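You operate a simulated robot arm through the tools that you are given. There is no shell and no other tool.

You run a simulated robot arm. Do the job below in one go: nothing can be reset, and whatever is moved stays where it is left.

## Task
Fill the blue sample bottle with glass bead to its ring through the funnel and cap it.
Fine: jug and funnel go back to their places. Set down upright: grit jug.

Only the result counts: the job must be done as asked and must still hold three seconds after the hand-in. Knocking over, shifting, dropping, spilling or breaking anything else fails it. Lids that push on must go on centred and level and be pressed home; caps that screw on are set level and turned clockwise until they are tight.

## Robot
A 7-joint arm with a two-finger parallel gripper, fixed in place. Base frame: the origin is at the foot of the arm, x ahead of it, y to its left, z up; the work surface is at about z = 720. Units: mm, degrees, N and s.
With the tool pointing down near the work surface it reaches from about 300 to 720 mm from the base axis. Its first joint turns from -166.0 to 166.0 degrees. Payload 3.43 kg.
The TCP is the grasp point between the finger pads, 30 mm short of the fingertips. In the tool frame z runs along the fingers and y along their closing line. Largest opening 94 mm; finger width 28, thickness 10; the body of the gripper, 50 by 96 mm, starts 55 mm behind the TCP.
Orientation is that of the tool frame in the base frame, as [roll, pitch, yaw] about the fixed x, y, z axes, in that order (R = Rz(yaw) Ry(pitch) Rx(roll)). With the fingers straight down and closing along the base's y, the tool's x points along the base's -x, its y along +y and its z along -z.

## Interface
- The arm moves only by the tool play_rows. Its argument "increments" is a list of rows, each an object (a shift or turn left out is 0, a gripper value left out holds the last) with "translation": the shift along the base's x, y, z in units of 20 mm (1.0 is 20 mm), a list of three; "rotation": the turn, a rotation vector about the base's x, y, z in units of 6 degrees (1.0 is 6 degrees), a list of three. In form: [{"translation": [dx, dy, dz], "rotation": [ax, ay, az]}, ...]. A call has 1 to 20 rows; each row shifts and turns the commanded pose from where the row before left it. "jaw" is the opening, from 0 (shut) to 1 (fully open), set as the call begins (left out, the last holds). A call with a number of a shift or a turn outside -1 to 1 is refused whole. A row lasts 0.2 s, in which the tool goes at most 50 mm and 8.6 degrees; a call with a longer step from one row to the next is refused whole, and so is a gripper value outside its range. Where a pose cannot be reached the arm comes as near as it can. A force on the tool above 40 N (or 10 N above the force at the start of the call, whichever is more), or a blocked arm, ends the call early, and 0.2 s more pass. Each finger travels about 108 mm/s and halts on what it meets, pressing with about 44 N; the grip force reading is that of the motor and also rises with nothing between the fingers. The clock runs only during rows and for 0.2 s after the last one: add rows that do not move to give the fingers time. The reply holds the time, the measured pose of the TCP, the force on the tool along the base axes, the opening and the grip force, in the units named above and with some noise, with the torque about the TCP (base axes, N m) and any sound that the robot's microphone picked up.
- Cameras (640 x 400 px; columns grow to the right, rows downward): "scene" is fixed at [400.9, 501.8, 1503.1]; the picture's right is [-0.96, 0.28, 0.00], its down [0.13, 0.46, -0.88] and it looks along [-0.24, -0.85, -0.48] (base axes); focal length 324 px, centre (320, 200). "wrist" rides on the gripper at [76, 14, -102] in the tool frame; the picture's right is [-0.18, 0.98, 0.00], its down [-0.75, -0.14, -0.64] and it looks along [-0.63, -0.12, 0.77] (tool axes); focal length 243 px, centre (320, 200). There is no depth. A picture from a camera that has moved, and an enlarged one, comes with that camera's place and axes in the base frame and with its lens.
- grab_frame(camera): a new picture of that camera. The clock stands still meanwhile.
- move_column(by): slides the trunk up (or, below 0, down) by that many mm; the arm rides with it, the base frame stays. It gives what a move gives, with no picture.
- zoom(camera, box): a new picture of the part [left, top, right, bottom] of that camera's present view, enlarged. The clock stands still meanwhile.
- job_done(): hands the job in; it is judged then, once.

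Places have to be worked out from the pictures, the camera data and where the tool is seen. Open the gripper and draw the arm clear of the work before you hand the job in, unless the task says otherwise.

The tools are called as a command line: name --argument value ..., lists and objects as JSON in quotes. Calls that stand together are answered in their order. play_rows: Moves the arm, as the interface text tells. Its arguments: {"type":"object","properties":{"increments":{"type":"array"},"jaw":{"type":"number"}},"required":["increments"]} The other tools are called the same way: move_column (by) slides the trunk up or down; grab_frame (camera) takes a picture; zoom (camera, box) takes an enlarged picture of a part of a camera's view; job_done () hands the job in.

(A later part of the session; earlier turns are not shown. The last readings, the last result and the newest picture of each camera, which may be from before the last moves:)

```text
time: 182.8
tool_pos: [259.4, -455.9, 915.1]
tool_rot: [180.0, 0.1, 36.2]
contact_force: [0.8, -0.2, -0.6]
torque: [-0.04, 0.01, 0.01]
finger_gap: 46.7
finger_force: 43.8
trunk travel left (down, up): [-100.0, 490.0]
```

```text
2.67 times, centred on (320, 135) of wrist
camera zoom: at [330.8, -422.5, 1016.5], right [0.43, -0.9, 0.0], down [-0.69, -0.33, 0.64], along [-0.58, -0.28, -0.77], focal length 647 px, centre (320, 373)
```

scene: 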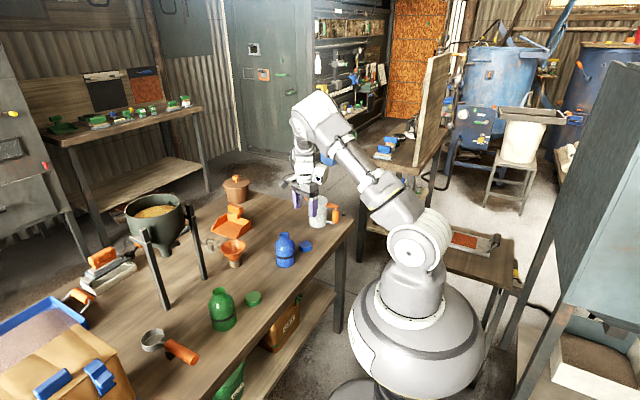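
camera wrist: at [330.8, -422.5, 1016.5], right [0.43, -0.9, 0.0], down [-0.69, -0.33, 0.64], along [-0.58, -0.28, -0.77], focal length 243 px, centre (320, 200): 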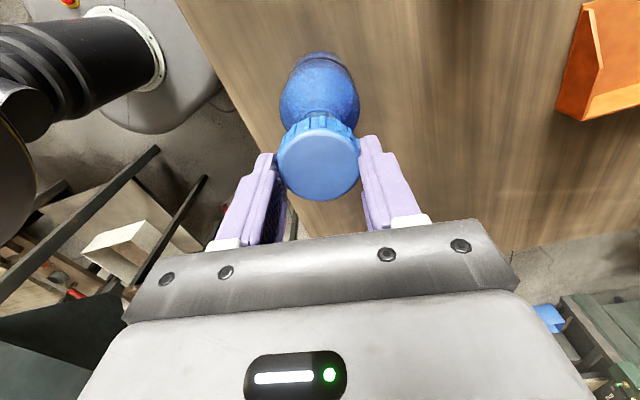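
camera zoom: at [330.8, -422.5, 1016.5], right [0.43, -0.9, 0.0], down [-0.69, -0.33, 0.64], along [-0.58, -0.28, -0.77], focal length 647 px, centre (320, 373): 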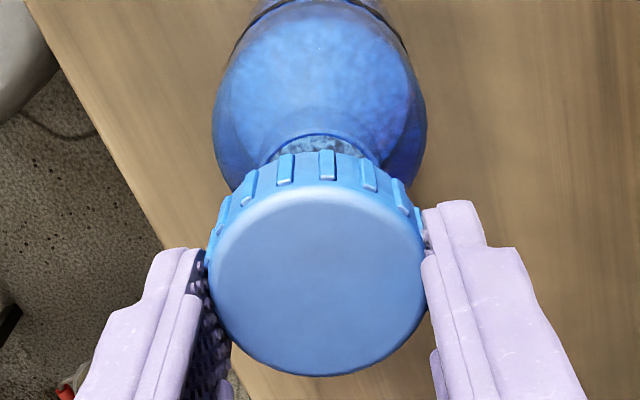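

The scene view suggests the cap sits a couple of mm off relative to the neck, perhaps off-axis in the grip. I rotate the held cap 180° in place to measure its eccentricity.

play_rows --increments '[{"rotation": [0, 0, -1]}, {"rotation": [0, 0, -1]}, {"rotation": [0, 0, -1]}, {"rotation": [0, 0, -1]}, {"rotation": [0, 0, -1]}, {"rotation": [0, 0, -1]}, {"rotation": [0, 0, -1]}, {"rotation": [0, 0, -1]}, {"rotation": [0, 0, -1]}, {"rotation": [0, 0, -1]}, {"rotation": [0, 0, -1]}, {"rotation": [0, 0, -1]}, {"rotation": [0, 0, -1]}, {"rotation": [0, 0, -1]}, {"rotation": [0, 0, -1]}, {}]'

zoom --camera "scene" --box '[270, 208, 310, 248]'

zoom --camera "wrist" --box '[260, 60, 380, 210]'

play_rows --increments '[{"rotation": [0, 0, -1]}, {"rotation": [0, 0, -1]}, {"rotation": [0, 0, -1]}, {"rotation": [0, 0, -1]}, {"rotation": [0, 0, -1]}, {"rotation": [0, 0, -1]}, {"rotation": [0, 0, -1]}, {"rotation": [0, 0, -1]}, {"rotation": [0, 0, -1]}, {"rotation": [0, 0, -1]}, {"rotation": [0, 0, -1]}, {"rotation": [0, 0, -1]}, {"rotation": [0, 0, -1]}, {"rotation": [0, 0, -1]}, {"rotation": [0, 0, -1]}, {}]'

zoom --camera "scene" --box '[270, 208, 310, 248]'

zoom --camera "wrist" --box '[260, 60, 380, 210]'

```text
time: 186.2
tool_pos: [260.1, -458.3, 915.0]
tool_rot: [-179.9, 0.0, -54.0]
contact_force: [0.9, 0.1, -0.5]
torque: [0.08, -0.03, -0.02]
finger_gap: 46.6
finger_force: 43.9
trunk travel left (down, up): [-100.0, 490.0]
```

```text
10.00 times, centred on (290, 228) of scene
camera zoom: at [400.9, 501.8, 1503.1], right [-0.96, 0.28, 0.0], down [0.13, 0.46, -0.88], along [-0.24, -0.85, -0.48], focal length 3244 px, centre (620, -80)
```

zoom: 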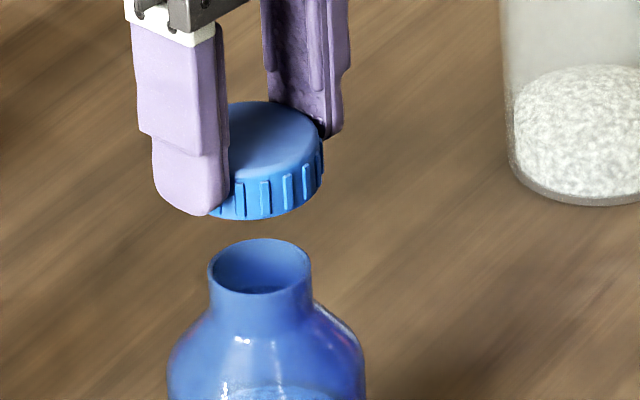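

```text
2.67 times, centred on (320, 135) of wrist
camera zoom: at [293.3, -527.3, 1017.0], right [-0.9, -0.43, 0.0], down [-0.33, 0.69, 0.64], along [-0.27, 0.58, -0.77], focal length 647 px, centre (320, 373)
```

zoom: 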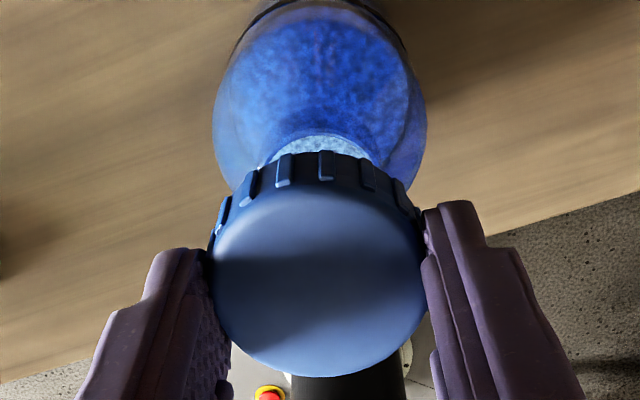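

```text
time: 189.6
tool_pos: [258.9, -457.0, 917.0]
tool_rot: [180.0, 0.0, -144.0]
contact_force: [0.4, 0.7, 0.9]
torque: [0.01, -0.01, 0.02]
finger_gap: 46.8
finger_force: 43.7
trunk travel left (down, up): [-100.0, 490.0]
```

```text
10.00 times, centred on (290, 228) of scene
camera zoom: at [400.9, 501.8, 1503.1], right [-0.96, 0.28, 0.0], down [0.13, 0.46, -0.88], along [-0.24, -0.85, -0.48], focal length 3244 px, centre (620, -80)
```

zoom: 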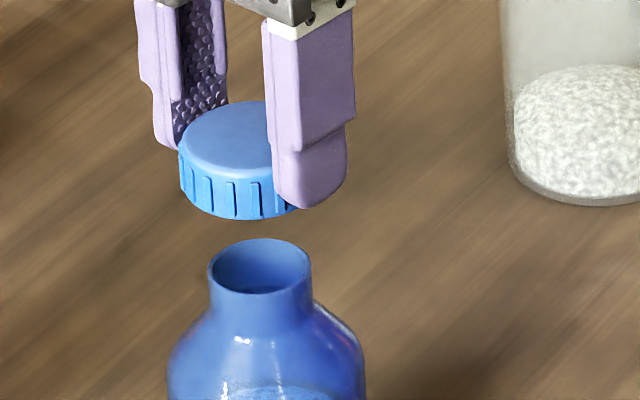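

```text
2.67 times, centred on (320, 135) of wrist
camera zoom: at [190.0, -489.3, 1017.7], right [-0.43, 0.9, 0.0], down [0.69, 0.33, 0.64], along [0.58, 0.28, -0.77], focal length 647 px, centre (320, 373)
```

zoom: 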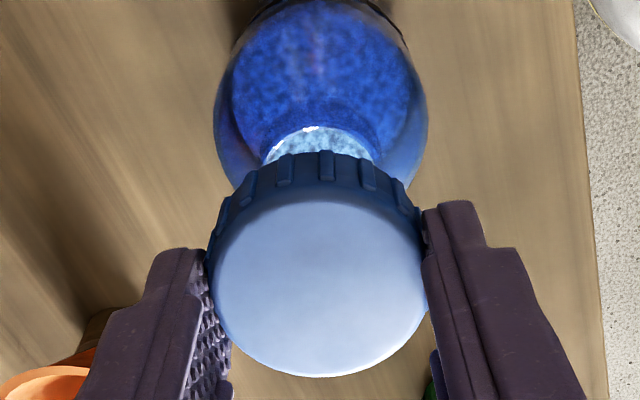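

Eccentricity is only about 0.5 mm and the cap (51.8 mm across) is within about 1 mm of the neck axis. I turn back to yaw 36, apply the (-0.8,-0.4) correction and lower to just above the neck.

play_rows --increments '[{"rotation": [0, 0, 1]}, {"rotation": [0, 0, 1]}, {"rotation": [0, 0, 1]}, {"rotation": [0, 0, 1]}, {"rotation": [0, 0, 1]}, {"rotation": [0, 0, 1]}, {"rotation": [0, 0, 1]}, {"rotation": [0, 0, 1]}, {"rotation": [0, 0, 1]}, {"rotation": [0, 0, 1]}, {"rotation": [0, 0, 1]}, {"rotation": [0, 0, 1]}, {"rotation": [0, 0, 1]}, {"rotation": [0, 0, 1]}, {"rotation": [0, 0, 1]}]'

play_rows --increments '[{"rotation": [0, 0, 1]}, {"rotation": [0, 0, 1]}, {"rotation": [0, 0, 1]}, {"rotation": [0, 0, 1]}, {"rotation": [0, 0, 1]}, {"rotation": [0, 0, 1]}, {"rotation": [0, 0, 1]}, {"rotation": [0, 0, 1]}, {"rotation": [0, 0, 1]}, {"rotation": [0, 0, 1]}, {"rotation": [0, 0, 1]}, {"rotation": [0, 0, 1]}, {"rotation": [0, 0, 1]}, {"rotation": [0, 0, 1]}, {"rotation": [0, 0, 1]}, {"translation": [-0.04, -0.02, -0.4]}, {"translation": [0, 0, -0.5]}, {"translation": [0, 0, -0.4]}, {}, {}]'

zoom --camera "scene" --box '[270, 208, 310, 248]'

```text
time: 192.8
tool_pos: [259.0, -457.3, 915.8]
tool_rot: [-180.0, 0.1, -53.8]
contact_force: [0.3, 0.0, -0.1]
torque: [0.01, 0.02, -0.02]
finger_gap: 46.7
finger_force: 43.7
trunk travel left (down, up): [-100.0, 490.0]
```

```text
time: 197.0
tool_pos: [258.3, -457.1, 887.8]
tool_rot: [-180.0, 0.0, 35.9]
contact_force: [0.4, 0.3, 0.8]
torque: [-0.01, 0.02, 0.01]
finger_gap: 46.8
finger_force: 43.5
trunk travel left (down, up): [-100.0, 490.0]
```

```text
10.00 times, centred on (290, 228) of scene
camera zoom: at [400.9, 501.8, 1503.1], right [-0.96, 0.28, 0.0], down [0.13, 0.46, -0.88], along [-0.24, -0.85, -0.48], focal length 3244 px, centre (620, -80)
```

zoom: 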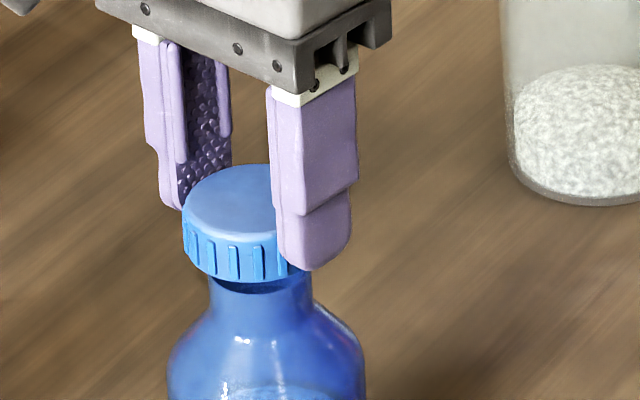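

Well aligned (within about 0.5 mm sideways). I lower slowly to contact.

play_rows --increments '[{"translation": [0, 0, -0.15]}, {"translation": [0, 0, -0.15]}, {}]'

play_rows --increments '[{"translation": [0, 0, -0.08]}, {"translation": [0, 0, -0.08]}, {}]'

zoom --camera "scene" --box '[270, 208, 310, 248]'

```text
time: 197.8
tool_pos: [258.5, -458.0, 883.6]
tool_rot: [-179.8, 0.0, 36.1]
contact_force: [0.1, -0.1, -0.9]
torque: [-0.05, -0.01, 0.02]
finger_gap: 46.8
finger_force: 43.8
trunk travel left (down, up): [-100.0, 490.0]
```

```text
time: 198.6
tool_pos: [258.2, -458.0, 879.6]
tool_rot: [180.0, 0.0, 36.1]
contact_force: [0.5, 0.6, 0.0]
torque: [0.01, 0.02, -0.01]
finger_gap: 46.5
finger_force: 43.8
trunk travel left (down, up): [-100.0, 490.0]
```

```text
10.00 times, centred on (290, 228) of scene
camera zoom: at [400.9, 501.8, 1503.1], right [-0.96, 0.28, 0.0], down [0.13, 0.46, -0.88], along [-0.24, -0.85, -0.48], focal length 3244 px, centre (620, -80)
```

zoom: 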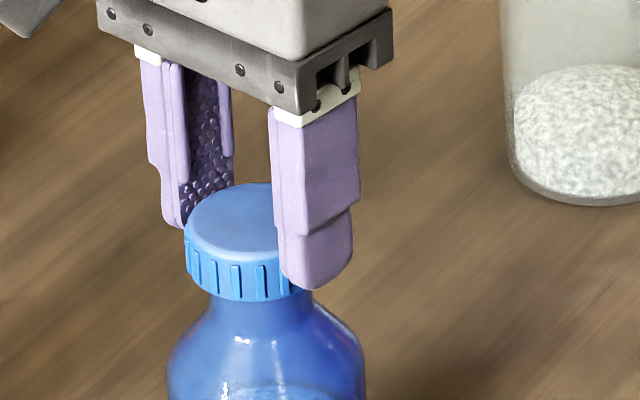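

play_rows --increments '[{"translation": [0, 0, -0.06]}, {"translation": [0, 0, -0.06]}, {}]'

play_rows --increments '[{"translation": [0, 0, -0.06]}, {"translation": [0, 0, -0.06]}, {}]'

play_rows --increments '[{"translation": [0, 0, -0.06]}, {"translation": [0, 0, -0.06]}, {}]'

zoom --camera "scene" --box '[270, 208, 310, 248]'

```text
time: 199.4
tool_pos: [258.5, -457.1, 876.7]
tool_rot: [-180.0, 0.0, 36.0]
contact_force: [-1.1, 0.4, 0.2]
torque: [0.02, -0.01, 0.02]
finger_gap: 46.4
finger_force: 44.5
trunk travel left (down, up): [-100.0, 490.0]
```

```text
time: 200.2
tool_pos: [258.2, -458.5, 875.7]
tool_rot: [-179.9, 0.1, 35.9]
contact_force: [0.5, 0.1, 0.0]
torque: [0.03, 0.0, 0.06]
finger_gap: 46.8
finger_force: 43.8
trunk travel left (down, up): [-100.0, 490.0]
```

```text
time: 201.0
tool_pos: [258.0, -455.7, 872.7]
tool_rot: [179.9, 0.1, 36.0]
contact_force: [0.6, 0.4, 10.4]
torque: [0.09, 0.04, -0.02]
finger_gap: 46.6
finger_force: 44.2
trunk travel left (down, up): [-100.0, 490.0]
```

```text
10.00 times, centred on (290, 228) of scene
camera zoom: at [400.9, 501.8, 1503.1], right [-0.96, 0.28, 0.0], down [0.13, 0.46, -0.88], along [-0.24, -0.85, -0.48], focal length 3244 px, centre (620, -80)
```

zoom: 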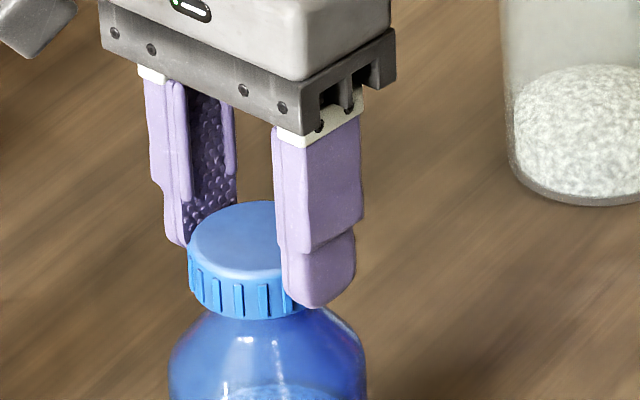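

Contact at 10 N with the cap about 7 mm down over the neck, at the thread start, and almost no side torque. I start turning clockwise under this light pressure.

play_rows --increments '[{"rotation": [0, 0, -1]}, {"rotation": [0, 0, -1]}, {"rotation": [0, 0, -1]}, {"rotation": [0, 0, -1]}, {"rotation": [0, 0, -1]}, {"rotation": [0, 0, -1]}, {"rotation": [0, 0, -1]}, {"rotation": [0, 0, -1]}, {"rotation": [0, 0, -1]}, {"rotation": [0, 0, -1]}]'

zoom --camera "scene" --box '[266, 208, 306, 272]'

```text
time: 203.2
tool_pos: [259.9, -457.1, 873.0]
tool_rot: [-179.9, 0.0, -24.1]
contact_force: [-1.5, 2.5, 2.1]
torque: [0.06, 0.15, -0.06]
finger_gap: 46.6
finger_force: 43.9
trunk travel left (down, up): [-100.0, 490.0]
```

```text
6.25 times, centred on (286, 240) of scene
camera zoom: at [400.9, 501.8, 1503.1], right [-0.96, 0.28, 0.0], down [0.13, 0.46, -0.88], along [-0.24, -0.85, -0.48], focal length 2028 px, centre (532, -50)
```

zoom: 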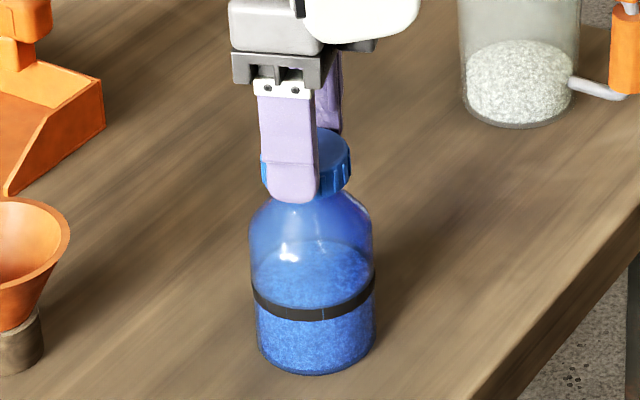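

The force relaxed from 10 to 2 N over 60°, so the thread is drawing the cap down. I continue with a small downward feed and check whether the bottle stays put.

play_rows --increments '[{"translation": [0, 0, -0.01], "rotation": [0, 0, -1]}, {"translation": [0, 0, -0.01], "rotation": [0, 0, -1]}, {"translation": [0, 0, -0.01], "rotation": [0, 0, -1]}, {"translation": [0, 0, -0.01], "rotation": [0, 0, -1]}, {"translation": [0, 0, -0.005], "rotation": [0, 0, -1]}, {"translation": [0, 0, -0.005], "rotation": [0, 0, -1]}, {"translation": [0, 0, -0.005], "rotation": [0, 0, -1]}, {"translation": [0, 0, -0.005], "rotation": [0, 0, -1]}, {"translation": [0, 0, -0.005], "rotation": [0, 0, -1]}, {"translation": [0, 0, -0.005], "rotation": [0, 0, -1]}]'

zoom --camera "scene" --box '[268, 238, 304, 272]'

zoom --camera "scene" --box '[270, 208, 310, 248]'

```text
time: 205.4
tool_pos: [258.9, -456.4, 872.8]
tool_rot: [179.9, 0.0, -84.1]
contact_force: [4.7, -2.4, 5.9]
torque: [-0.27, -0.23, 0.0]
finger_gap: 46.7
finger_force: 43.8
trunk travel left (down, up): [-100.0, 490.0]
```

```text
11.76 times, centred on (286, 255) of scene
camera zoom: at [400.9, 501.8, 1503.1], right [-0.96, 0.28, 0.0], down [0.13, 0.46, -0.88], along [-0.24, -0.85, -0.48], focal length 3817 px, centre (720, -447)
```

zoom: 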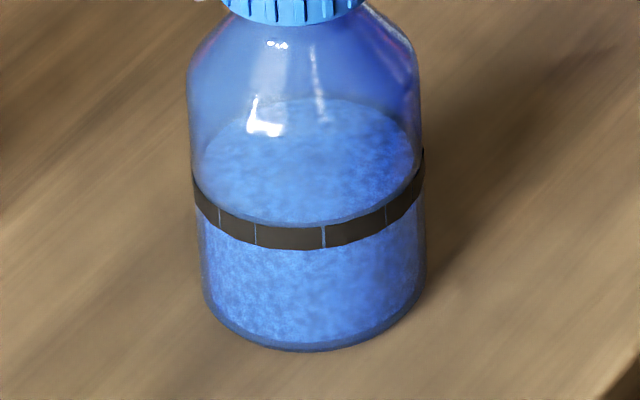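

```text
10.00 times, centred on (290, 228) of scene
camera zoom: at [400.9, 501.8, 1503.1], right [-0.96, 0.28, 0.0], down [0.13, 0.46, -0.88], along [-0.24, -0.85, -0.48], focal length 3244 px, centre (620, -80)
```

zoom: 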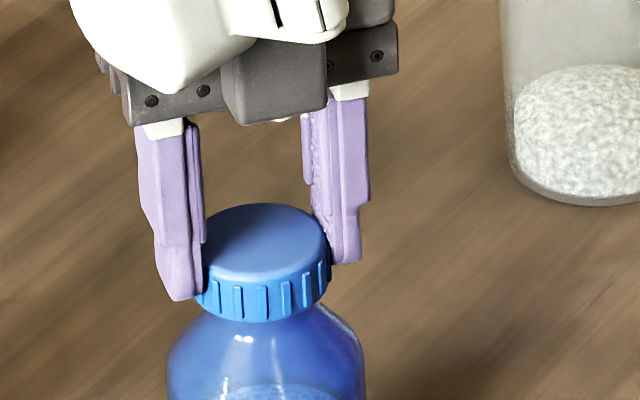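

The bottle has barely moved (about 3° of ring rotation). A small side force has appeared, so I relieve it with a 0.4 mm shift and continue turning.

play_rows --increments '[{"translation": [0.02, -0.01, 0]}, {}]'

play_rows --increments '[{"translation": [0, 0, -0.005], "rotation": [0, 0, -1]}, {"translation": [0, 0, -0.005], "rotation": [0, 0, -1]}, {"translation": [0, 0, -0.005], "rotation": [0, 0, -1]}, {"translation": [0, 0, -0.005], "rotation": [0, 0, -1]}, {"translation": [0, 0, -0.005], "rotation": [0, 0, -1]}, {"translation": [0, 0, -0.005], "rotation": [0, 0, -1]}, {"translation": [0, 0, -0.005], "rotation": [0, 0, -1]}, {"translation": [0, 0, -0.005], "rotation": [0, 0, -1]}, {"translation": [0, 0, -0.005], "rotation": [0, 0, -1]}, {"translation": [0, 0, -0.005], "rotation": [0, 0, -1]}]'

zoom --camera "scene" --box '[268, 238, 304, 272]'

zoom --camera "scene" --box '[270, 208, 310, 248]'

```text
time: 206.0
tool_pos: [259.6, -456.5, 872.1]
tool_rot: [179.9, 0.0, -84.1]
contact_force: [2.0, -0.4, 12.4]
torque: [0.08, 0.11, 0.01]
finger_gap: 46.6
finger_force: 44.0
trunk travel left (down, up): [-100.0, 490.0]
```

```text
time: 208.2
tool_pos: [258.7, -456.5, 870.7]
tool_rot: [-179.9, 0.1, -144.0]
contact_force: [7.2, -4.4, 21.4]
torque: [-0.06, -0.49, -0.01]
finger_gap: 46.6
finger_force: 43.4
trunk travel left (down, up): [-100.0, 490.0]
```

```text
11.76 times, centred on (286, 255) of scene
camera zoom: at [400.9, 501.8, 1503.1], right [-0.96, 0.28, 0.0], down [0.13, 0.46, -0.88], along [-0.24, -0.85, -0.48], focal length 3817 px, centre (720, -447)
```

zoom: 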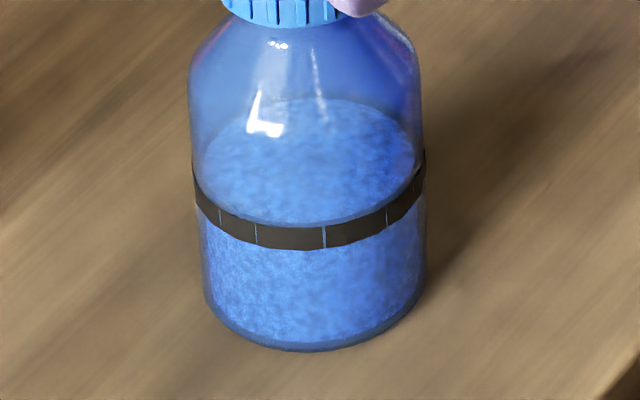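

```text
10.00 times, centred on (290, 228) of scene
camera zoom: at [400.9, 501.8, 1503.1], right [-0.96, 0.28, 0.0], down [0.13, 0.46, -0.88], along [-0.24, -0.85, -0.48], focal length 3244 px, centre (620, -80)
```

zoom: 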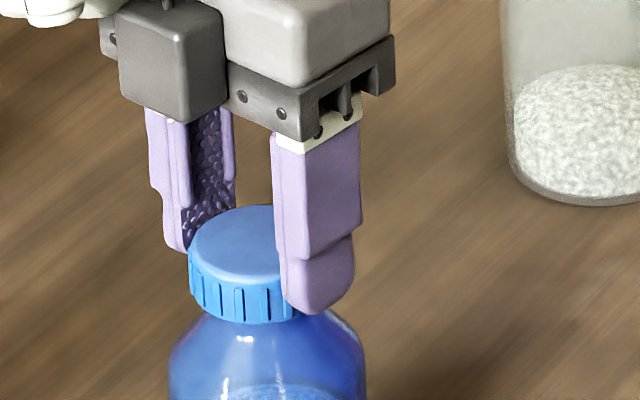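

The cap has come down about 2 mm over 180°. Vertical force is 21 N, so I stop feeding, relieve the side force slightly, and keep turning.

play_rows --increments '[{"translation": [0.025, -0.015, 0.02]}, {"rotation": [0, 0, -1]}, {"rotation": [0, 0, -1]}, {"rotation": [0, 0, -1]}, {"rotation": [0, 0, -1]}, {"rotation": [0, 0, -1]}, {"rotation": [0, 0, -1]}, {"rotation": [0, 0, -1]}]'

play_rows --increments '[{"rotation": [0, 0, -1]}, {"rotation": [0, 0, -1]}, {"rotation": [0, 0, -1]}, {"rotation": [0, 0, -1]}, {"rotation": [0, 0, -1]}, {"rotation": [0, 0, -1]}, {"rotation": [0, 0, -1]}]'

zoom --camera "scene" --box '[266, 208, 306, 272]'

```text
time: 210.0
tool_pos: [259.1, -458.2, 870.5]
tool_rot: [180.0, 0.0, 173.8]
contact_force: [-0.1, 0.6, -3.8]
torque: [0.05, -0.01, -0.02]
finger_gap: 46.3
finger_force: 43.8
trunk travel left (down, up): [-100.0, 490.0]
```

```text
time: 211.6
tool_pos: [259.0, -458.6, 872.3]
tool_rot: [-180.0, -0.1, 131.9]
contact_force: [-0.8, 0.6, -4.2]
torque: [0.0, 0.02, 0.0]
finger_gap: 46.6
finger_force: 43.7
trunk travel left (down, up): [-100.0, 490.0]
```

```text
6.25 times, centred on (286, 240) of scene
camera zoom: at [400.9, 501.8, 1503.1], right [-0.96, 0.28, 0.0], down [0.13, 0.46, -0.88], along [-0.24, -0.85, -0.48], focal length 2028 px, centre (532, -50)
```

zoom: 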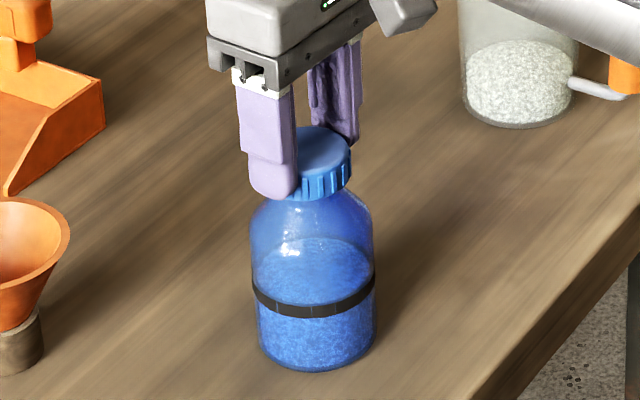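

zoom --camera "scene" --box '[268, 238, 304, 272]'

zoom --camera "scene" --box '[270, 208, 310, 248]'

```text
11.76 times, centred on (286, 255) of scene
camera zoom: at [400.9, 501.8, 1503.1], right [-0.96, 0.28, 0.0], down [0.13, 0.46, -0.88], along [-0.24, -0.85, -0.48], focal length 3817 px, centre (720, -447)
```

zoom: 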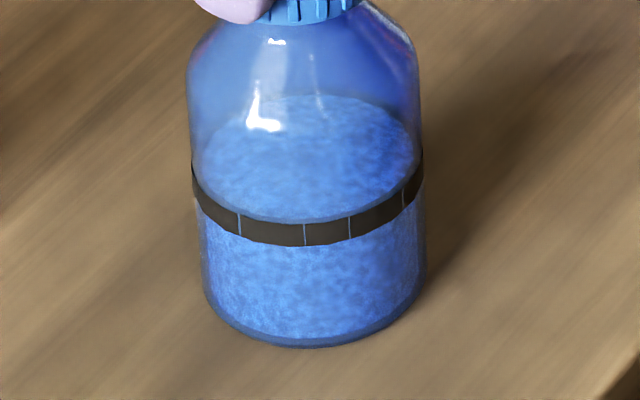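

```text
10.00 times, centred on (290, 228) of scene
camera zoom: at [400.9, 501.8, 1503.1], right [-0.96, 0.28, 0.0], down [0.13, 0.46, -0.88], along [-0.24, -0.85, -0.48], focal length 3244 px, centre (620, -80)
```

zoom: 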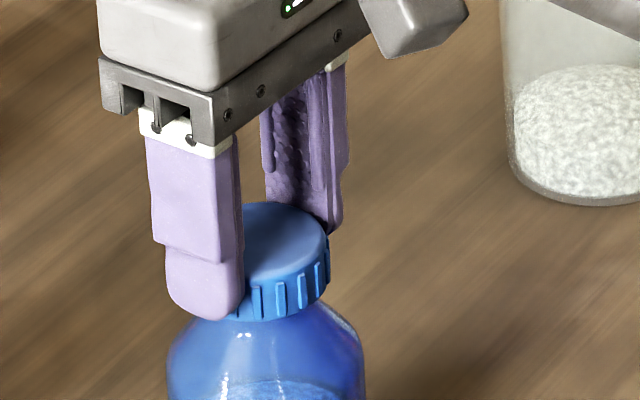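

The bottle was lifted about 1 mm and turned with the cap once my downward force was gone. I press down again to seat it on the bench before turning more.

play_rows --increments '[{"translation": [0, 0, -0.05]}, {"translation": [0, 0, -0.05]}, {}]'

play_rows --increments '[{"translation": [0, 0, -0.05]}, {}]'

```text
time: 212.4
tool_pos: [258.1, -458.7, 871.1]
tool_rot: [-180.0, 0.2, 132.0]
contact_force: [2.0, -3.9, 18.7]
torque: [0.07, -0.11, -0.01]
finger_gap: 46.8
finger_force: 43.8
trunk travel left (down, up): [-100.0, 490.0]
```

```text
time: 213.0
tool_pos: [258.5, -458.3, 871.7]
tool_rot: [-179.9, 0.3, 132.0]
contact_force: [6.2, -5.3, 36.2]
torque: [0.05, -0.11, -0.02]
finger_gap: 46.5
finger_force: 44.0
trunk travel left (down, up): [-100.0, 490.0]
```

36 N of press should hold the bottle. I turn the remaining 36° of this stroke.

play_rows --increments '[{"rotation": [0, 0, -1]}, {"rotation": [0, 0, -1]}, {"rotation": [0, 0, -1]}, {"rotation": [0, 0, -1]}, {"rotation": [0, 0, -1]}, {"rotation": [0, 0, -1]}]'

zoom --camera "scene" --box '[268, 238, 304, 272]'

zoom --camera "scene" --box '[270, 208, 310, 248]'

```text
time: 214.4
tool_pos: [257.8, -459.0, 868.8]
tool_rot: [180.0, 0.0, 95.9]
contact_force: [7.1, -9.0, 40.1]
torque: [-0.22, -0.33, -0.01]
finger_gap: 46.8
finger_force: 43.4
trunk travel left (down, up): [-100.0, 490.0]
```

```text
11.76 times, centred on (286, 255) of scene
camera zoom: at [400.9, 501.8, 1503.1], right [-0.96, 0.28, 0.0], down [0.13, 0.46, -0.88], along [-0.24, -0.85, -0.48], focal length 3817 px, centre (720, -447)
```

zoom: 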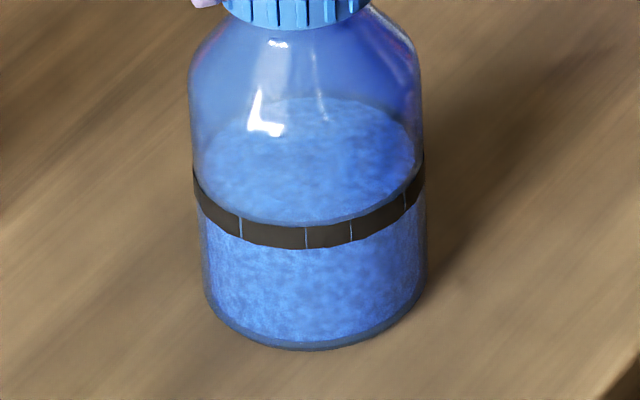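

```text
10.00 times, centred on (290, 228) of scene
camera zoom: at [400.9, 501.8, 1503.1], right [-0.96, 0.28, 0.0], down [0.13, 0.46, -0.88], along [-0.24, -0.85, -0.48], focal length 3244 px, centre (620, -80)
```

zoom: 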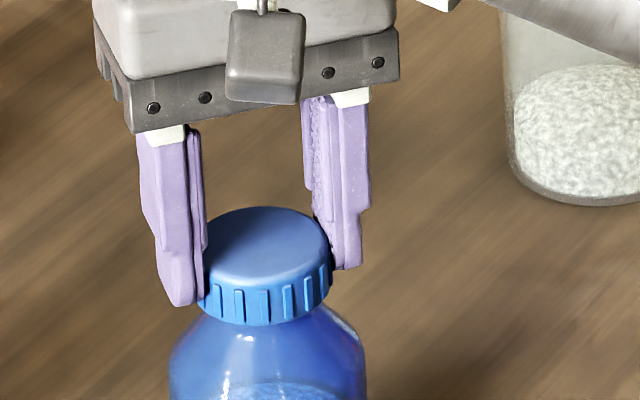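

The bottle did not turn this time and the cap moved down further. I unload the press, open the fingers, rise, and rewind the wrist for a new stroke.

play_rows --increments '[{"translation": [0, 0, 0.045]}, {"translation": [0, 0, 0.04]}, {}]'

play_rows --increments '[{}, {}, {}]' --jaw 0.75

zoom --camera "scene" --box '[266, 208, 306, 272]'

```text
time: 215.2
tool_pos: [258.4, -457.8, 869.6]
tool_rot: [-179.9, -0.1, 96.0]
contact_force: [-1.2, -7.1, 10.5]
torque: [-0.58, 0.16, 0.0]
finger_gap: 46.8
finger_force: 44.4
trunk travel left (down, up): [-100.0, 490.0]
```

```text
time: 216.0
tool_pos: [259.4, -457.0, 870.3]
tool_rot: [179.9, 0.0, 96.0]
contact_force: [0.0, -0.1, 0.9]
torque: [-0.01, 0.0, 0.0]
finger_gap: 70.5
finger_force: 0.1
trunk travel left (down, up): [-100.0, 490.0]
```

```text
6.25 times, centred on (286, 240) of scene
camera zoom: at [400.9, 501.8, 1503.1], right [-0.96, 0.28, 0.0], down [0.13, 0.46, -0.88], along [-0.24, -0.85, -0.48], focal length 2028 px, centre (532, -50)
```

zoom: 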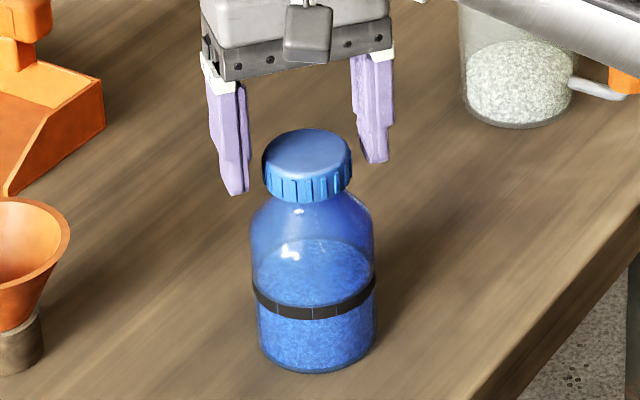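

The cap sits level. I rise 40 mm and rewind, taking mirrored wrist views on the way to re-measure the cap centre.

play_rows --increments '[{"translation": [0, 0, 0.7]}, {"translation": [0, 0, 0.7]}, {"translation": [0, 0, 0.6]}, {}, {}]'

zoom --camera "wrist" --box '[260, 60, 380, 210]'

play_rows --increments '[{"rotation": [0, 0, 1]}, {"rotation": [0, 0, 1]}, {"rotation": [0, 0, 1]}, {"rotation": [0, 0, 1]}, {"rotation": [0, 0, 1]}, {"rotation": [0, 0, 1]}, {"rotation": [0, 0, 1]}, {"rotation": [0, 0, 1]}, {"rotation": [0, 0, 1]}, {"rotation": [0, 0, 1]}, {"rotation": [0, 0, 1]}, {"rotation": [0, 0, 1]}, {"rotation": [0, 0, 1]}, {"rotation": [0, 0, 1]}, {"rotation": [0, 0, 1]}]'

play_rows --increments '[{"rotation": [0, 0, 1]}, {"rotation": [0, 0, 1]}, {"rotation": [0, 0, 1]}, {"rotation": [0, 0, 1]}, {"rotation": [0, 0, 1]}, {"rotation": [0, 0, 1]}, {"rotation": [0, 0, 1]}, {"rotation": [0, 0, 1]}, {"rotation": [0, 0, 1]}, {"rotation": [0, 0, 1]}, {"rotation": [0, 0, 1]}, {"rotation": [0, 0, 1]}, {"rotation": [0, 0, 1]}, {"rotation": [0, 0, 1]}, {"rotation": [0, 0, 1]}, {}, {}]'

zoom --camera "wrist" --box '[260, 60, 380, 210]'

```text
time: 217.2
tool_pos: [260.1, -457.6, 909.5]
tool_rot: [-179.9, 0.0, 96.0]
contact_force: [-0.6, 0.0, -0.1]
torque: [0.0, 0.0, 0.03]
finger_gap: 70.4
finger_force: 0.1
trunk travel left (down, up): [-100.0, 490.0]
```

```text
2.67 times, centred on (320, 135) of wrist
camera zoom: at [266.9, -380.3, 1011.3], right [1.0, -0.08, 0.0], down [-0.06, -0.76, 0.64], along [-0.05, -0.64, -0.77], focal length 647 px, centre (320, 373)
```

zoom: 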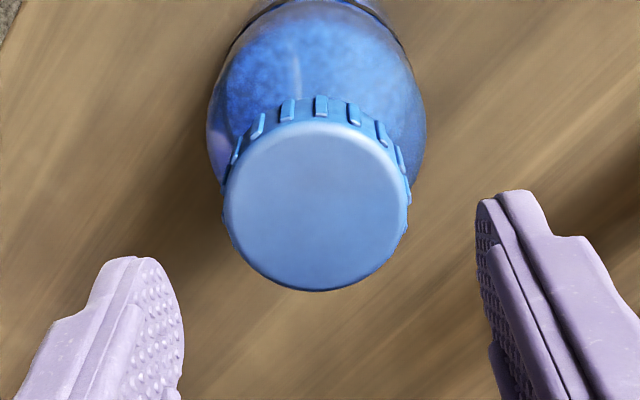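

```text
time: 220.4
tool_pos: [259.3, -458.7, 909.2]
tool_rot: [180.0, 0.0, -173.9]
contact_force: [0.4, 0.3, -0.1]
torque: [0.02, 0.0, 0.0]
finger_gap: 70.5
finger_force: 0.1
trunk travel left (down, up): [-100.0, 490.0]
```

```text
time: 224.0
tool_pos: [258.6, -458.1, 910.9]
tool_rot: [-180.0, 0.1, -83.9]
contact_force: [-0.2, 0.0, 0.3]
torque: [0.02, 0.01, 0.0]
finger_gap: 70.5
finger_force: 0.1
trunk travel left (down, up): [-100.0, 490.0]
```

```text
2.67 times, centred on (320, 135) of wrist
camera zoom: at [253.8, -534.8, 1011.5], right [-1.0, 0.08, 0.0], down [0.06, 0.76, 0.64], along [0.05, 0.64, -0.77], focal length 647 px, centre (320, 373)
```

zoom: 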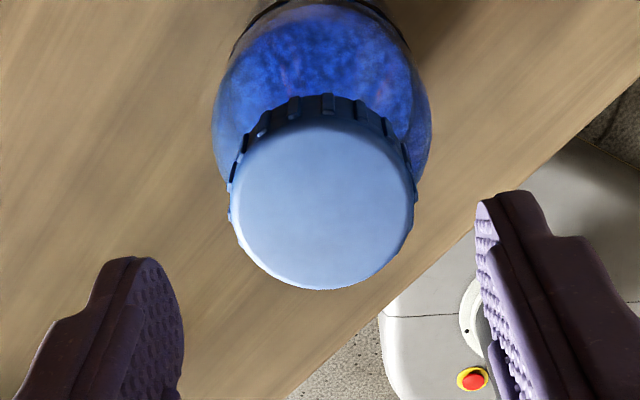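

The cap centre is at TCP + (-0.7,-0.25) mm. I finish rewinding to yaw 36, apply that shift and go back down to grip height.

play_rows --increments '[{"rotation": [0, 0, 1]}, {"rotation": [0, 0, 1]}, {"rotation": [0, 0, 1]}, {"rotation": [0, 0, 1]}, {"rotation": [0, 0, 1]}, {"rotation": [0, 0, 1]}, {"rotation": [0, 0, 1]}, {"rotation": [0, 0, 1]}, {"rotation": [0, 0, 1]}, {"rotation": [0, 0, 1]}, {"rotation": [0, 0, 1]}, {"rotation": [0, 0, 1]}, {"rotation": [0, 0, 1]}, {"rotation": [0, 0, 1]}, {"rotation": [0, 0, 1]}, {"rotation": [0, 0, 1]}, {"rotation": [0, 0, 1]}, {"rotation": [0, 0, 1]}, {"rotation": [0, 0, 1]}, {"rotation": [0, 0, 1]}]'

play_rows --increments '[{"translation": [-0.035, -0.0125, 0]}, {"translation": [0, 0, -0.6]}, {"translation": [0, 0, -0.6]}, {"translation": [0, 0, -0.6]}, {"translation": [0, 0, -0.2]}, {}, {}]'

play_rows --increments '[{}, {}, {}]' --jaw 0

zoom --camera "scene" --box '[266, 208, 306, 272]'

```text
time: 228.2
tool_pos: [258.7, -456.8, 910.9]
tool_rot: [-180.0, 0.0, 36.0]
contact_force: [0.5, -0.2, -0.3]
torque: [-0.01, -0.02, 0.01]
finger_gap: 70.7
finger_force: 0.0
trunk travel left (down, up): [-100.0, 490.0]
```

```text
time: 229.8
tool_pos: [257.6, -456.4, 869.7]
tool_rot: [-180.0, 0.0, 35.9]
contact_force: [0.4, 0.6, -0.1]
torque: [-0.01, 0.01, 0.01]
finger_gap: 70.4
finger_force: 0.1
trunk travel left (down, up): [-100.0, 490.0]
```

```text
time: 230.6
tool_pos: [256.6, -457.7, 870.1]
tool_rot: [-180.0, 0.0, 36.0]
contact_force: [0.0, -2.2, 1.8]
torque: [-0.08, -0.11, -0.03]
finger_gap: 47.2
finger_force: 43.6
trunk travel left (down, up): [-100.0, 490.0]
```

```text
6.25 times, centred on (286, 240) of scene
camera zoom: at [400.9, 501.8, 1503.1], right [-0.96, 0.28, 0.0], down [0.13, 0.46, -0.88], along [-0.24, -0.85, -0.48], focal length 2028 px, centre (532, -50)
```

zoom: 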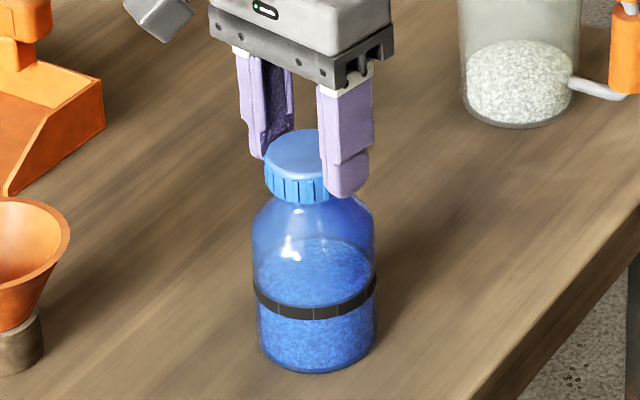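

Regripped with little side force. I press to about 25 N and turn in 60° chunks, watching the force.

play_rows --increments '[{"translation": [0, 0, -0.04]}, {"translation": [0, 0, -0.03]}, {}]'

play_rows --increments '[{"rotation": [0, 0, -1]}, {"rotation": [0, 0, -1]}, {"rotation": [0, 0, -1]}, {"rotation": [0, 0, -1]}, {"rotation": [0, 0, -1]}, {"rotation": [0, 0, -1]}, {"rotation": [0, 0, -1]}]'

zoom --camera "scene" --box '[268, 238, 304, 272]'

```text
time: 231.4
tool_pos: [257.9, -457.1, 870.1]
tool_rot: [179.8, 0.1, 36.1]
contact_force: [1.8, -3.5, 22.7]
torque: [0.13, 0.07, 0.0]
finger_gap: 47.0
finger_force: 44.4
trunk travel left (down, up): [-100.0, 490.0]
```

```text
time: 233.0
tool_pos: [258.0, -457.6, 867.5]
tool_rot: [-180.0, 0.0, -6.1]
contact_force: [2.7, -3.7, 24.0]
torque: [-0.14, -0.05, -0.02]
finger_gap: 47.1
finger_force: 43.7
trunk travel left (down, up): [-100.0, 490.0]
```

```text
11.76 times, centred on (286, 255) of scene
camera zoom: at [400.9, 501.8, 1503.1], right [-0.96, 0.28, 0.0], down [0.13, 0.46, -0.88], along [-0.24, -0.85, -0.48], focal length 3817 px, centre (720, -447)
```

zoom: 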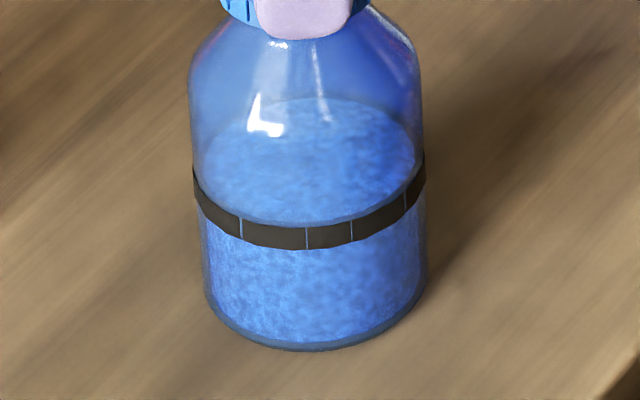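

play_rows --increments '[{"rotation": [0, 0, -1]}, {"rotation": [0, 0, -1]}, {"rotation": [0, 0, -1]}, {"rotation": [0, 0, -1]}, {"rotation": [0, 0, -1]}, {"rotation": [0, 0, -1]}, {"rotation": [0, 0, -1]}, {"rotation": [0, 0, -1]}, {"rotation": [0, 0, -1]}, {"rotation": [0, 0, -1]}]'

zoom --camera "scene" --box '[268, 238, 304, 272]'

zoom --camera "scene" --box '[270, 208, 310, 248]'

```text
time: 235.2
tool_pos: [256.9, -456.7, 867.3]
tool_rot: [179.9, 0.2, -66.0]
contact_force: [-1.0, 0.4, -2.1]
torque: [0.02, 0.1, -0.04]
finger_gap: 47.2
finger_force: 44.1
trunk travel left (down, up): [-100.0, 490.0]
```

```text
11.76 times, centred on (286, 255) of scene
camera zoom: at [400.9, 501.8, 1503.1], right [-0.96, 0.28, 0.0], down [0.13, 0.46, -0.88], along [-0.24, -0.85, -0.48], focal length 3817 px, centre (720, -447)
```

zoom: 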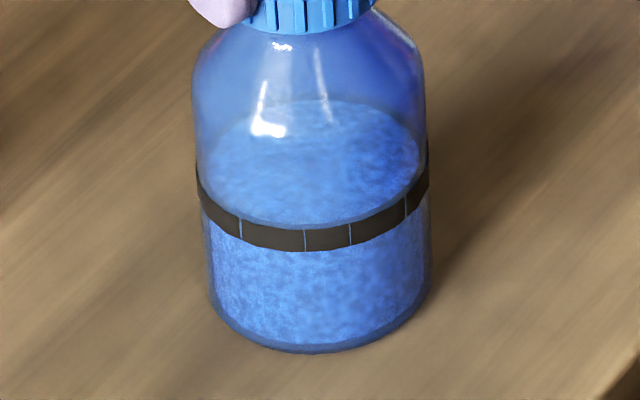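

```text
10.00 times, centred on (290, 228) of scene
camera zoom: at [400.9, 501.8, 1503.1], right [-0.96, 0.28, 0.0], down [0.13, 0.46, -0.88], along [-0.24, -0.85, -0.48], focal length 3244 px, centre (620, -80)
```

zoom: 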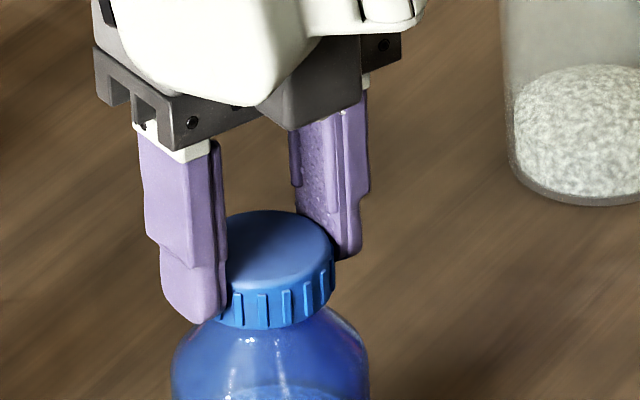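

That stroke used up the press: the thread draws down about 5 mm per turn. I press again and add a matching feed while turning.

play_rows --increments '[{"translation": [0, 0, -0.04]}, {"translation": [0, 0, -0.04]}, {}]'

play_rows --increments '[{"translation": [0, 0, -0.004], "rotation": [0, 0, -1]}, {"translation": [0, 0, -0.004], "rotation": [0, 0, -1]}, {"translation": [0, 0, -0.004], "rotation": [0, 0, -1]}, {"translation": [0, 0, -0.004], "rotation": [0, 0, -1]}, {"translation": [0, 0, -0.004], "rotation": [0, 0, -1]}, {"translation": [0, 0, -0.004], "rotation": [0, 0, -1]}, {"translation": [0, 0, -0.004], "rotation": [0, 0, -1]}, {"translation": [0, 0, -0.004], "rotation": [0, 0, -1]}]'

```text
time: 236.0
tool_pos: [258.2, -457.0, 868.3]
tool_rot: [180.0, -0.1, -66.0]
contact_force: [1.4, 1.8, 16.0]
torque: [0.41, 0.1, -0.03]
finger_gap: 47.1
finger_force: 44.3
trunk travel left (down, up): [-100.0, 490.0]
```

```text
time: 237.8
tool_pos: [257.8, -456.2, 867.7]
tool_rot: [-179.7, -0.2, -114.1]
contact_force: [5.9, -2.6, 29.9]
torque: [0.02, -0.03, -0.05]
finger_gap: 47.1
finger_force: 43.6
trunk travel left (down, up): [-100.0, 490.0]
```

play_rows --increments '[{"translation": [0, 0, -0.002], "rotation": [0, 0, -1]}, {"translation": [0, 0, -0.002], "rotation": [0, 0, -1]}, {"translation": [0, 0, -0.002], "rotation": [0, 0, -1]}, {"translation": [0, 0, -0.002], "rotation": [0, 0, -1]}, {"translation": [0, 0, -0.002], "rotation": [0, 0, -1]}, {"translation": [0, 0, -0.002], "rotation": [0, 0, -1]}, {"translation": [0, 0, -0.002], "rotation": [0, 0, -1]}, {"translation": [0, 0, -0.002], "rotation": [0, 0, -1]}]'

zoom --camera "scene" --box '[268, 238, 304, 272]'

zoom --camera "scene" --box '[270, 208, 310, 248]'

```text
time: 239.6
tool_pos: [259.3, -459.0, 866.1]
tool_rot: [-179.9, 0.1, -162.1]
contact_force: [2.5, 0.1, 10.7]
torque: [0.06, -0.01, 0.19]
finger_gap: 47.1
finger_force: 43.5
trunk travel left (down, up): [-100.0, 490.0]
```

```text
11.76 times, centred on (286, 255) of scene
camera zoom: at [400.9, 501.8, 1503.1], right [-0.96, 0.28, 0.0], down [0.13, 0.46, -0.88], along [-0.24, -0.85, -0.48], focal length 3817 px, centre (720, -447)
```

zoom: 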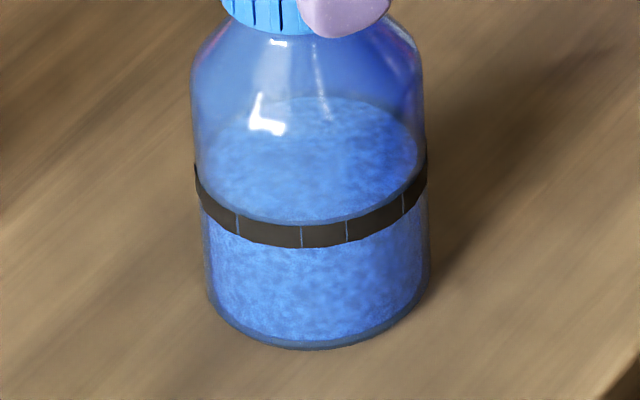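

```text
10.00 times, centred on (290, 228) of scene
camera zoom: at [400.9, 501.8, 1503.1], right [-0.96, 0.28, 0.0], down [0.13, 0.46, -0.88], along [-0.24, -0.85, -0.48], focal length 3244 px, centre (620, -80)
```

zoom: 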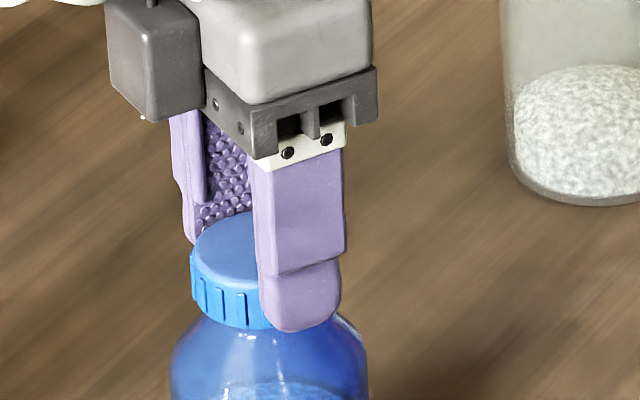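

Resistance torque is now 0.19 N·m: the cap is starting to seat. I press harder to hold the bottle and keep turning in small steps.

play_rows --increments '[{"translation": [0, 0, -0.04]}, {"translation": [0, 0, -0.03]}, {}]'

play_rows --increments '[{"rotation": [0, 0, -0.7]}, {"rotation": [0, 0, -0.7]}, {"rotation": [0, 0, -0.7]}, {"rotation": [0, 0, -0.7]}]'

zoom --camera "scene" --box '[268, 238, 304, 272]'

```text
time: 240.4
tool_pos: [257.5, -458.2, 866.4]
tool_rot: [-179.8, 0.0, -162.0]
contact_force: [3.2, -3.5, 29.1]
torque: [-0.1, 0.01, -0.01]
finger_gap: 47.1
finger_force: 44.3
trunk travel left (down, up): [-100.0, 490.0]
```

```text
time: 241.4
tool_pos: [256.9, -456.1, 867.0]
tool_rot: [-179.9, 0.2, -178.8]
contact_force: [-0.5, 0.0, 31.4]
torque: [0.07, 0.0, 0.58]
finger_gap: 47.2
finger_force: 44.2
trunk travel left (down, up): [-100.0, 490.0]
```

```text
11.76 times, centred on (286, 255) of scene
camera zoom: at [400.9, 501.8, 1503.1], right [-0.96, 0.28, 0.0], down [0.13, 0.46, -0.88], along [-0.24, -0.85, -0.48], focal length 3817 px, centre (720, -447)
```

zoom: 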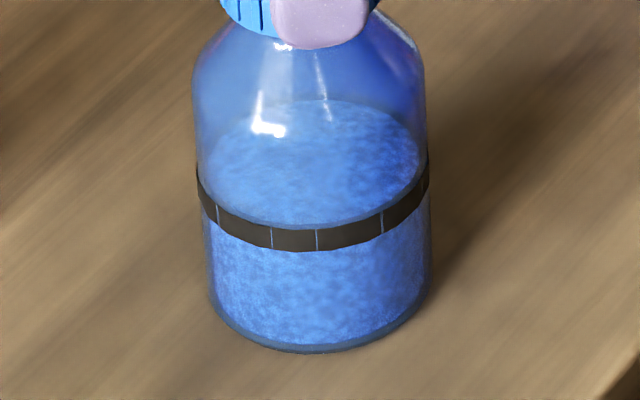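

Torque rose to 0.58 N·m and now the bottle turns with the cap, so the cap is essentially tight. I press harder once more and give a last firm twist to be sure.

play_rows --increments '[{"translation": [0, 0, -0.03]}, {}]'

play_rows --increments '[{"translation": [0, 0, -0.015]}, {"rotation": [0, 0, -0.6]}, {"rotation": [0, 0, -0.6]}, {"rotation": [0, 0, -0.6]}]'

zoom --camera "scene" --box '[268, 238, 304, 272]'

zoom --camera "scene" --box '[270, 208, 310, 248]'

```text
time: 242.0
tool_pos: [257.6, -455.7, 865.2]
tool_rot: [-179.9, 0.1, -178.8]
contact_force: [-1.4, 4.7, 35.3]
torque: [0.21, 0.07, 0.02]
finger_gap: 47.0
finger_force: 43.8
trunk travel left (down, up): [-100.0, 490.0]
```

```text
time: 243.0
tool_pos: [258.4, -455.8, 866.0]
tool_rot: [-179.9, 0.1, 170.4]
contact_force: [2.2, 0.6, 25.2]
torque: [0.0, -0.17, 0.5]
finger_gap: 46.9
finger_force: 44.0
trunk travel left (down, up): [-100.0, 490.0]
```

```text
11.76 times, centred on (286, 255) of scene
camera zoom: at [400.9, 501.8, 1503.1], right [-0.96, 0.28, 0.0], down [0.13, 0.46, -0.88], along [-0.24, -0.85, -0.48], focal length 3817 px, centre (720, -447)
```

zoom: 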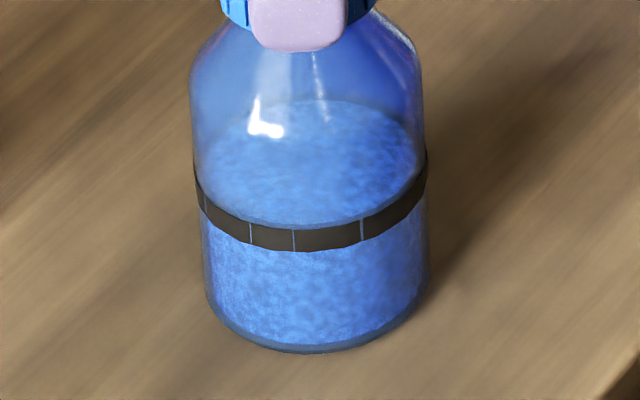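

```text
10.00 times, centred on (290, 228) of scene
camera zoom: at [400.9, 501.8, 1503.1], right [-0.96, 0.28, 0.0], down [0.13, 0.46, -0.88], along [-0.24, -0.85, -0.48], focal length 3244 px, centre (620, -80)
```

zoom: 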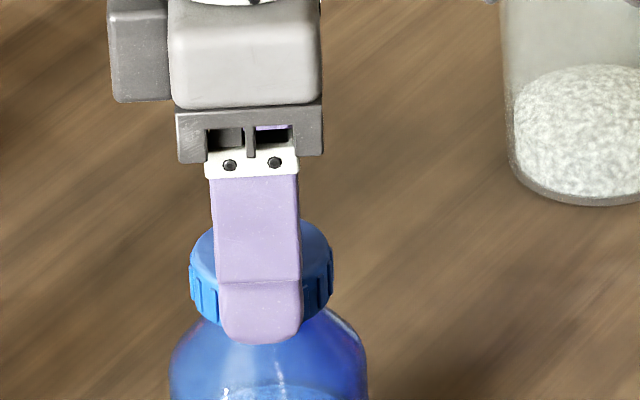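

The bottle slips with the cap at about 0.5 N·m, so the thread is at its end. I do one more twist with a higher press for margin.

play_rows --increments '[{"translation": [0, 0, -0.03]}, {}]'

play_rows --increments '[{"translation": [0, 0, -0.025]}, {}]'

play_rows --increments '[{"rotation": [0, 0, -0.6]}, {"rotation": [0, 0, -0.6]}]'

zoom --camera "scene" --box '[268, 238, 304, 272]'

```text
time: 243.6
tool_pos: [257.8, -455.5, 864.3]
tool_rot: [-179.8, 0.2, 170.4]
contact_force: [3.6, -4.6, 34.1]
torque: [-0.14, -0.11, 0.04]
finger_gap: 47.1
finger_force: 43.5
trunk travel left (down, up): [-100.0, 490.0]
```

```text
time: 244.2
tool_pos: [258.7, -457.1, 864.5]
tool_rot: [-179.8, 0.2, 170.5]
contact_force: [4.0, -5.5, 42.2]
torque: [-0.14, -0.07, 0.17]
finger_gap: 47.3
finger_force: 44.5
trunk travel left (down, up): [-100.0, 490.0]
```

```text
time: 244.8
tool_pos: [257.5, -456.5, 862.8]
tool_rot: [-180.0, 0.1, 163.1]
contact_force: [-2.5, 3.5, 29.5]
torque: [0.24, 0.2, 0.51]
finger_gap: 47.0
finger_force: 43.7
trunk travel left (down, up): [-100.0, 490.0]
```

```text
11.76 times, centred on (286, 255) of scene
camera zoom: at [400.9, 501.8, 1503.1], right [-0.96, 0.28, 0.0], down [0.13, 0.46, -0.88], along [-0.24, -0.85, -0.48], focal length 3817 px, centre (720, -447)
```

zoom: 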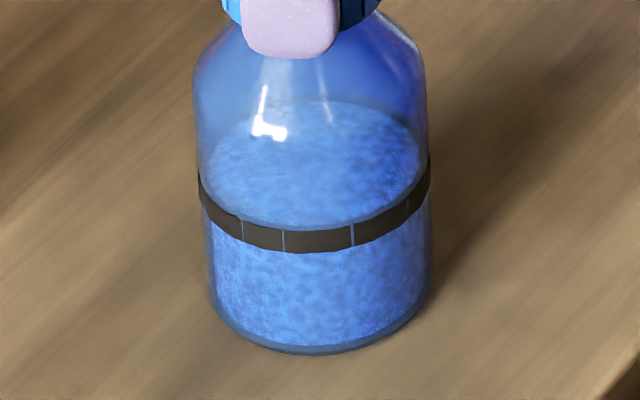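

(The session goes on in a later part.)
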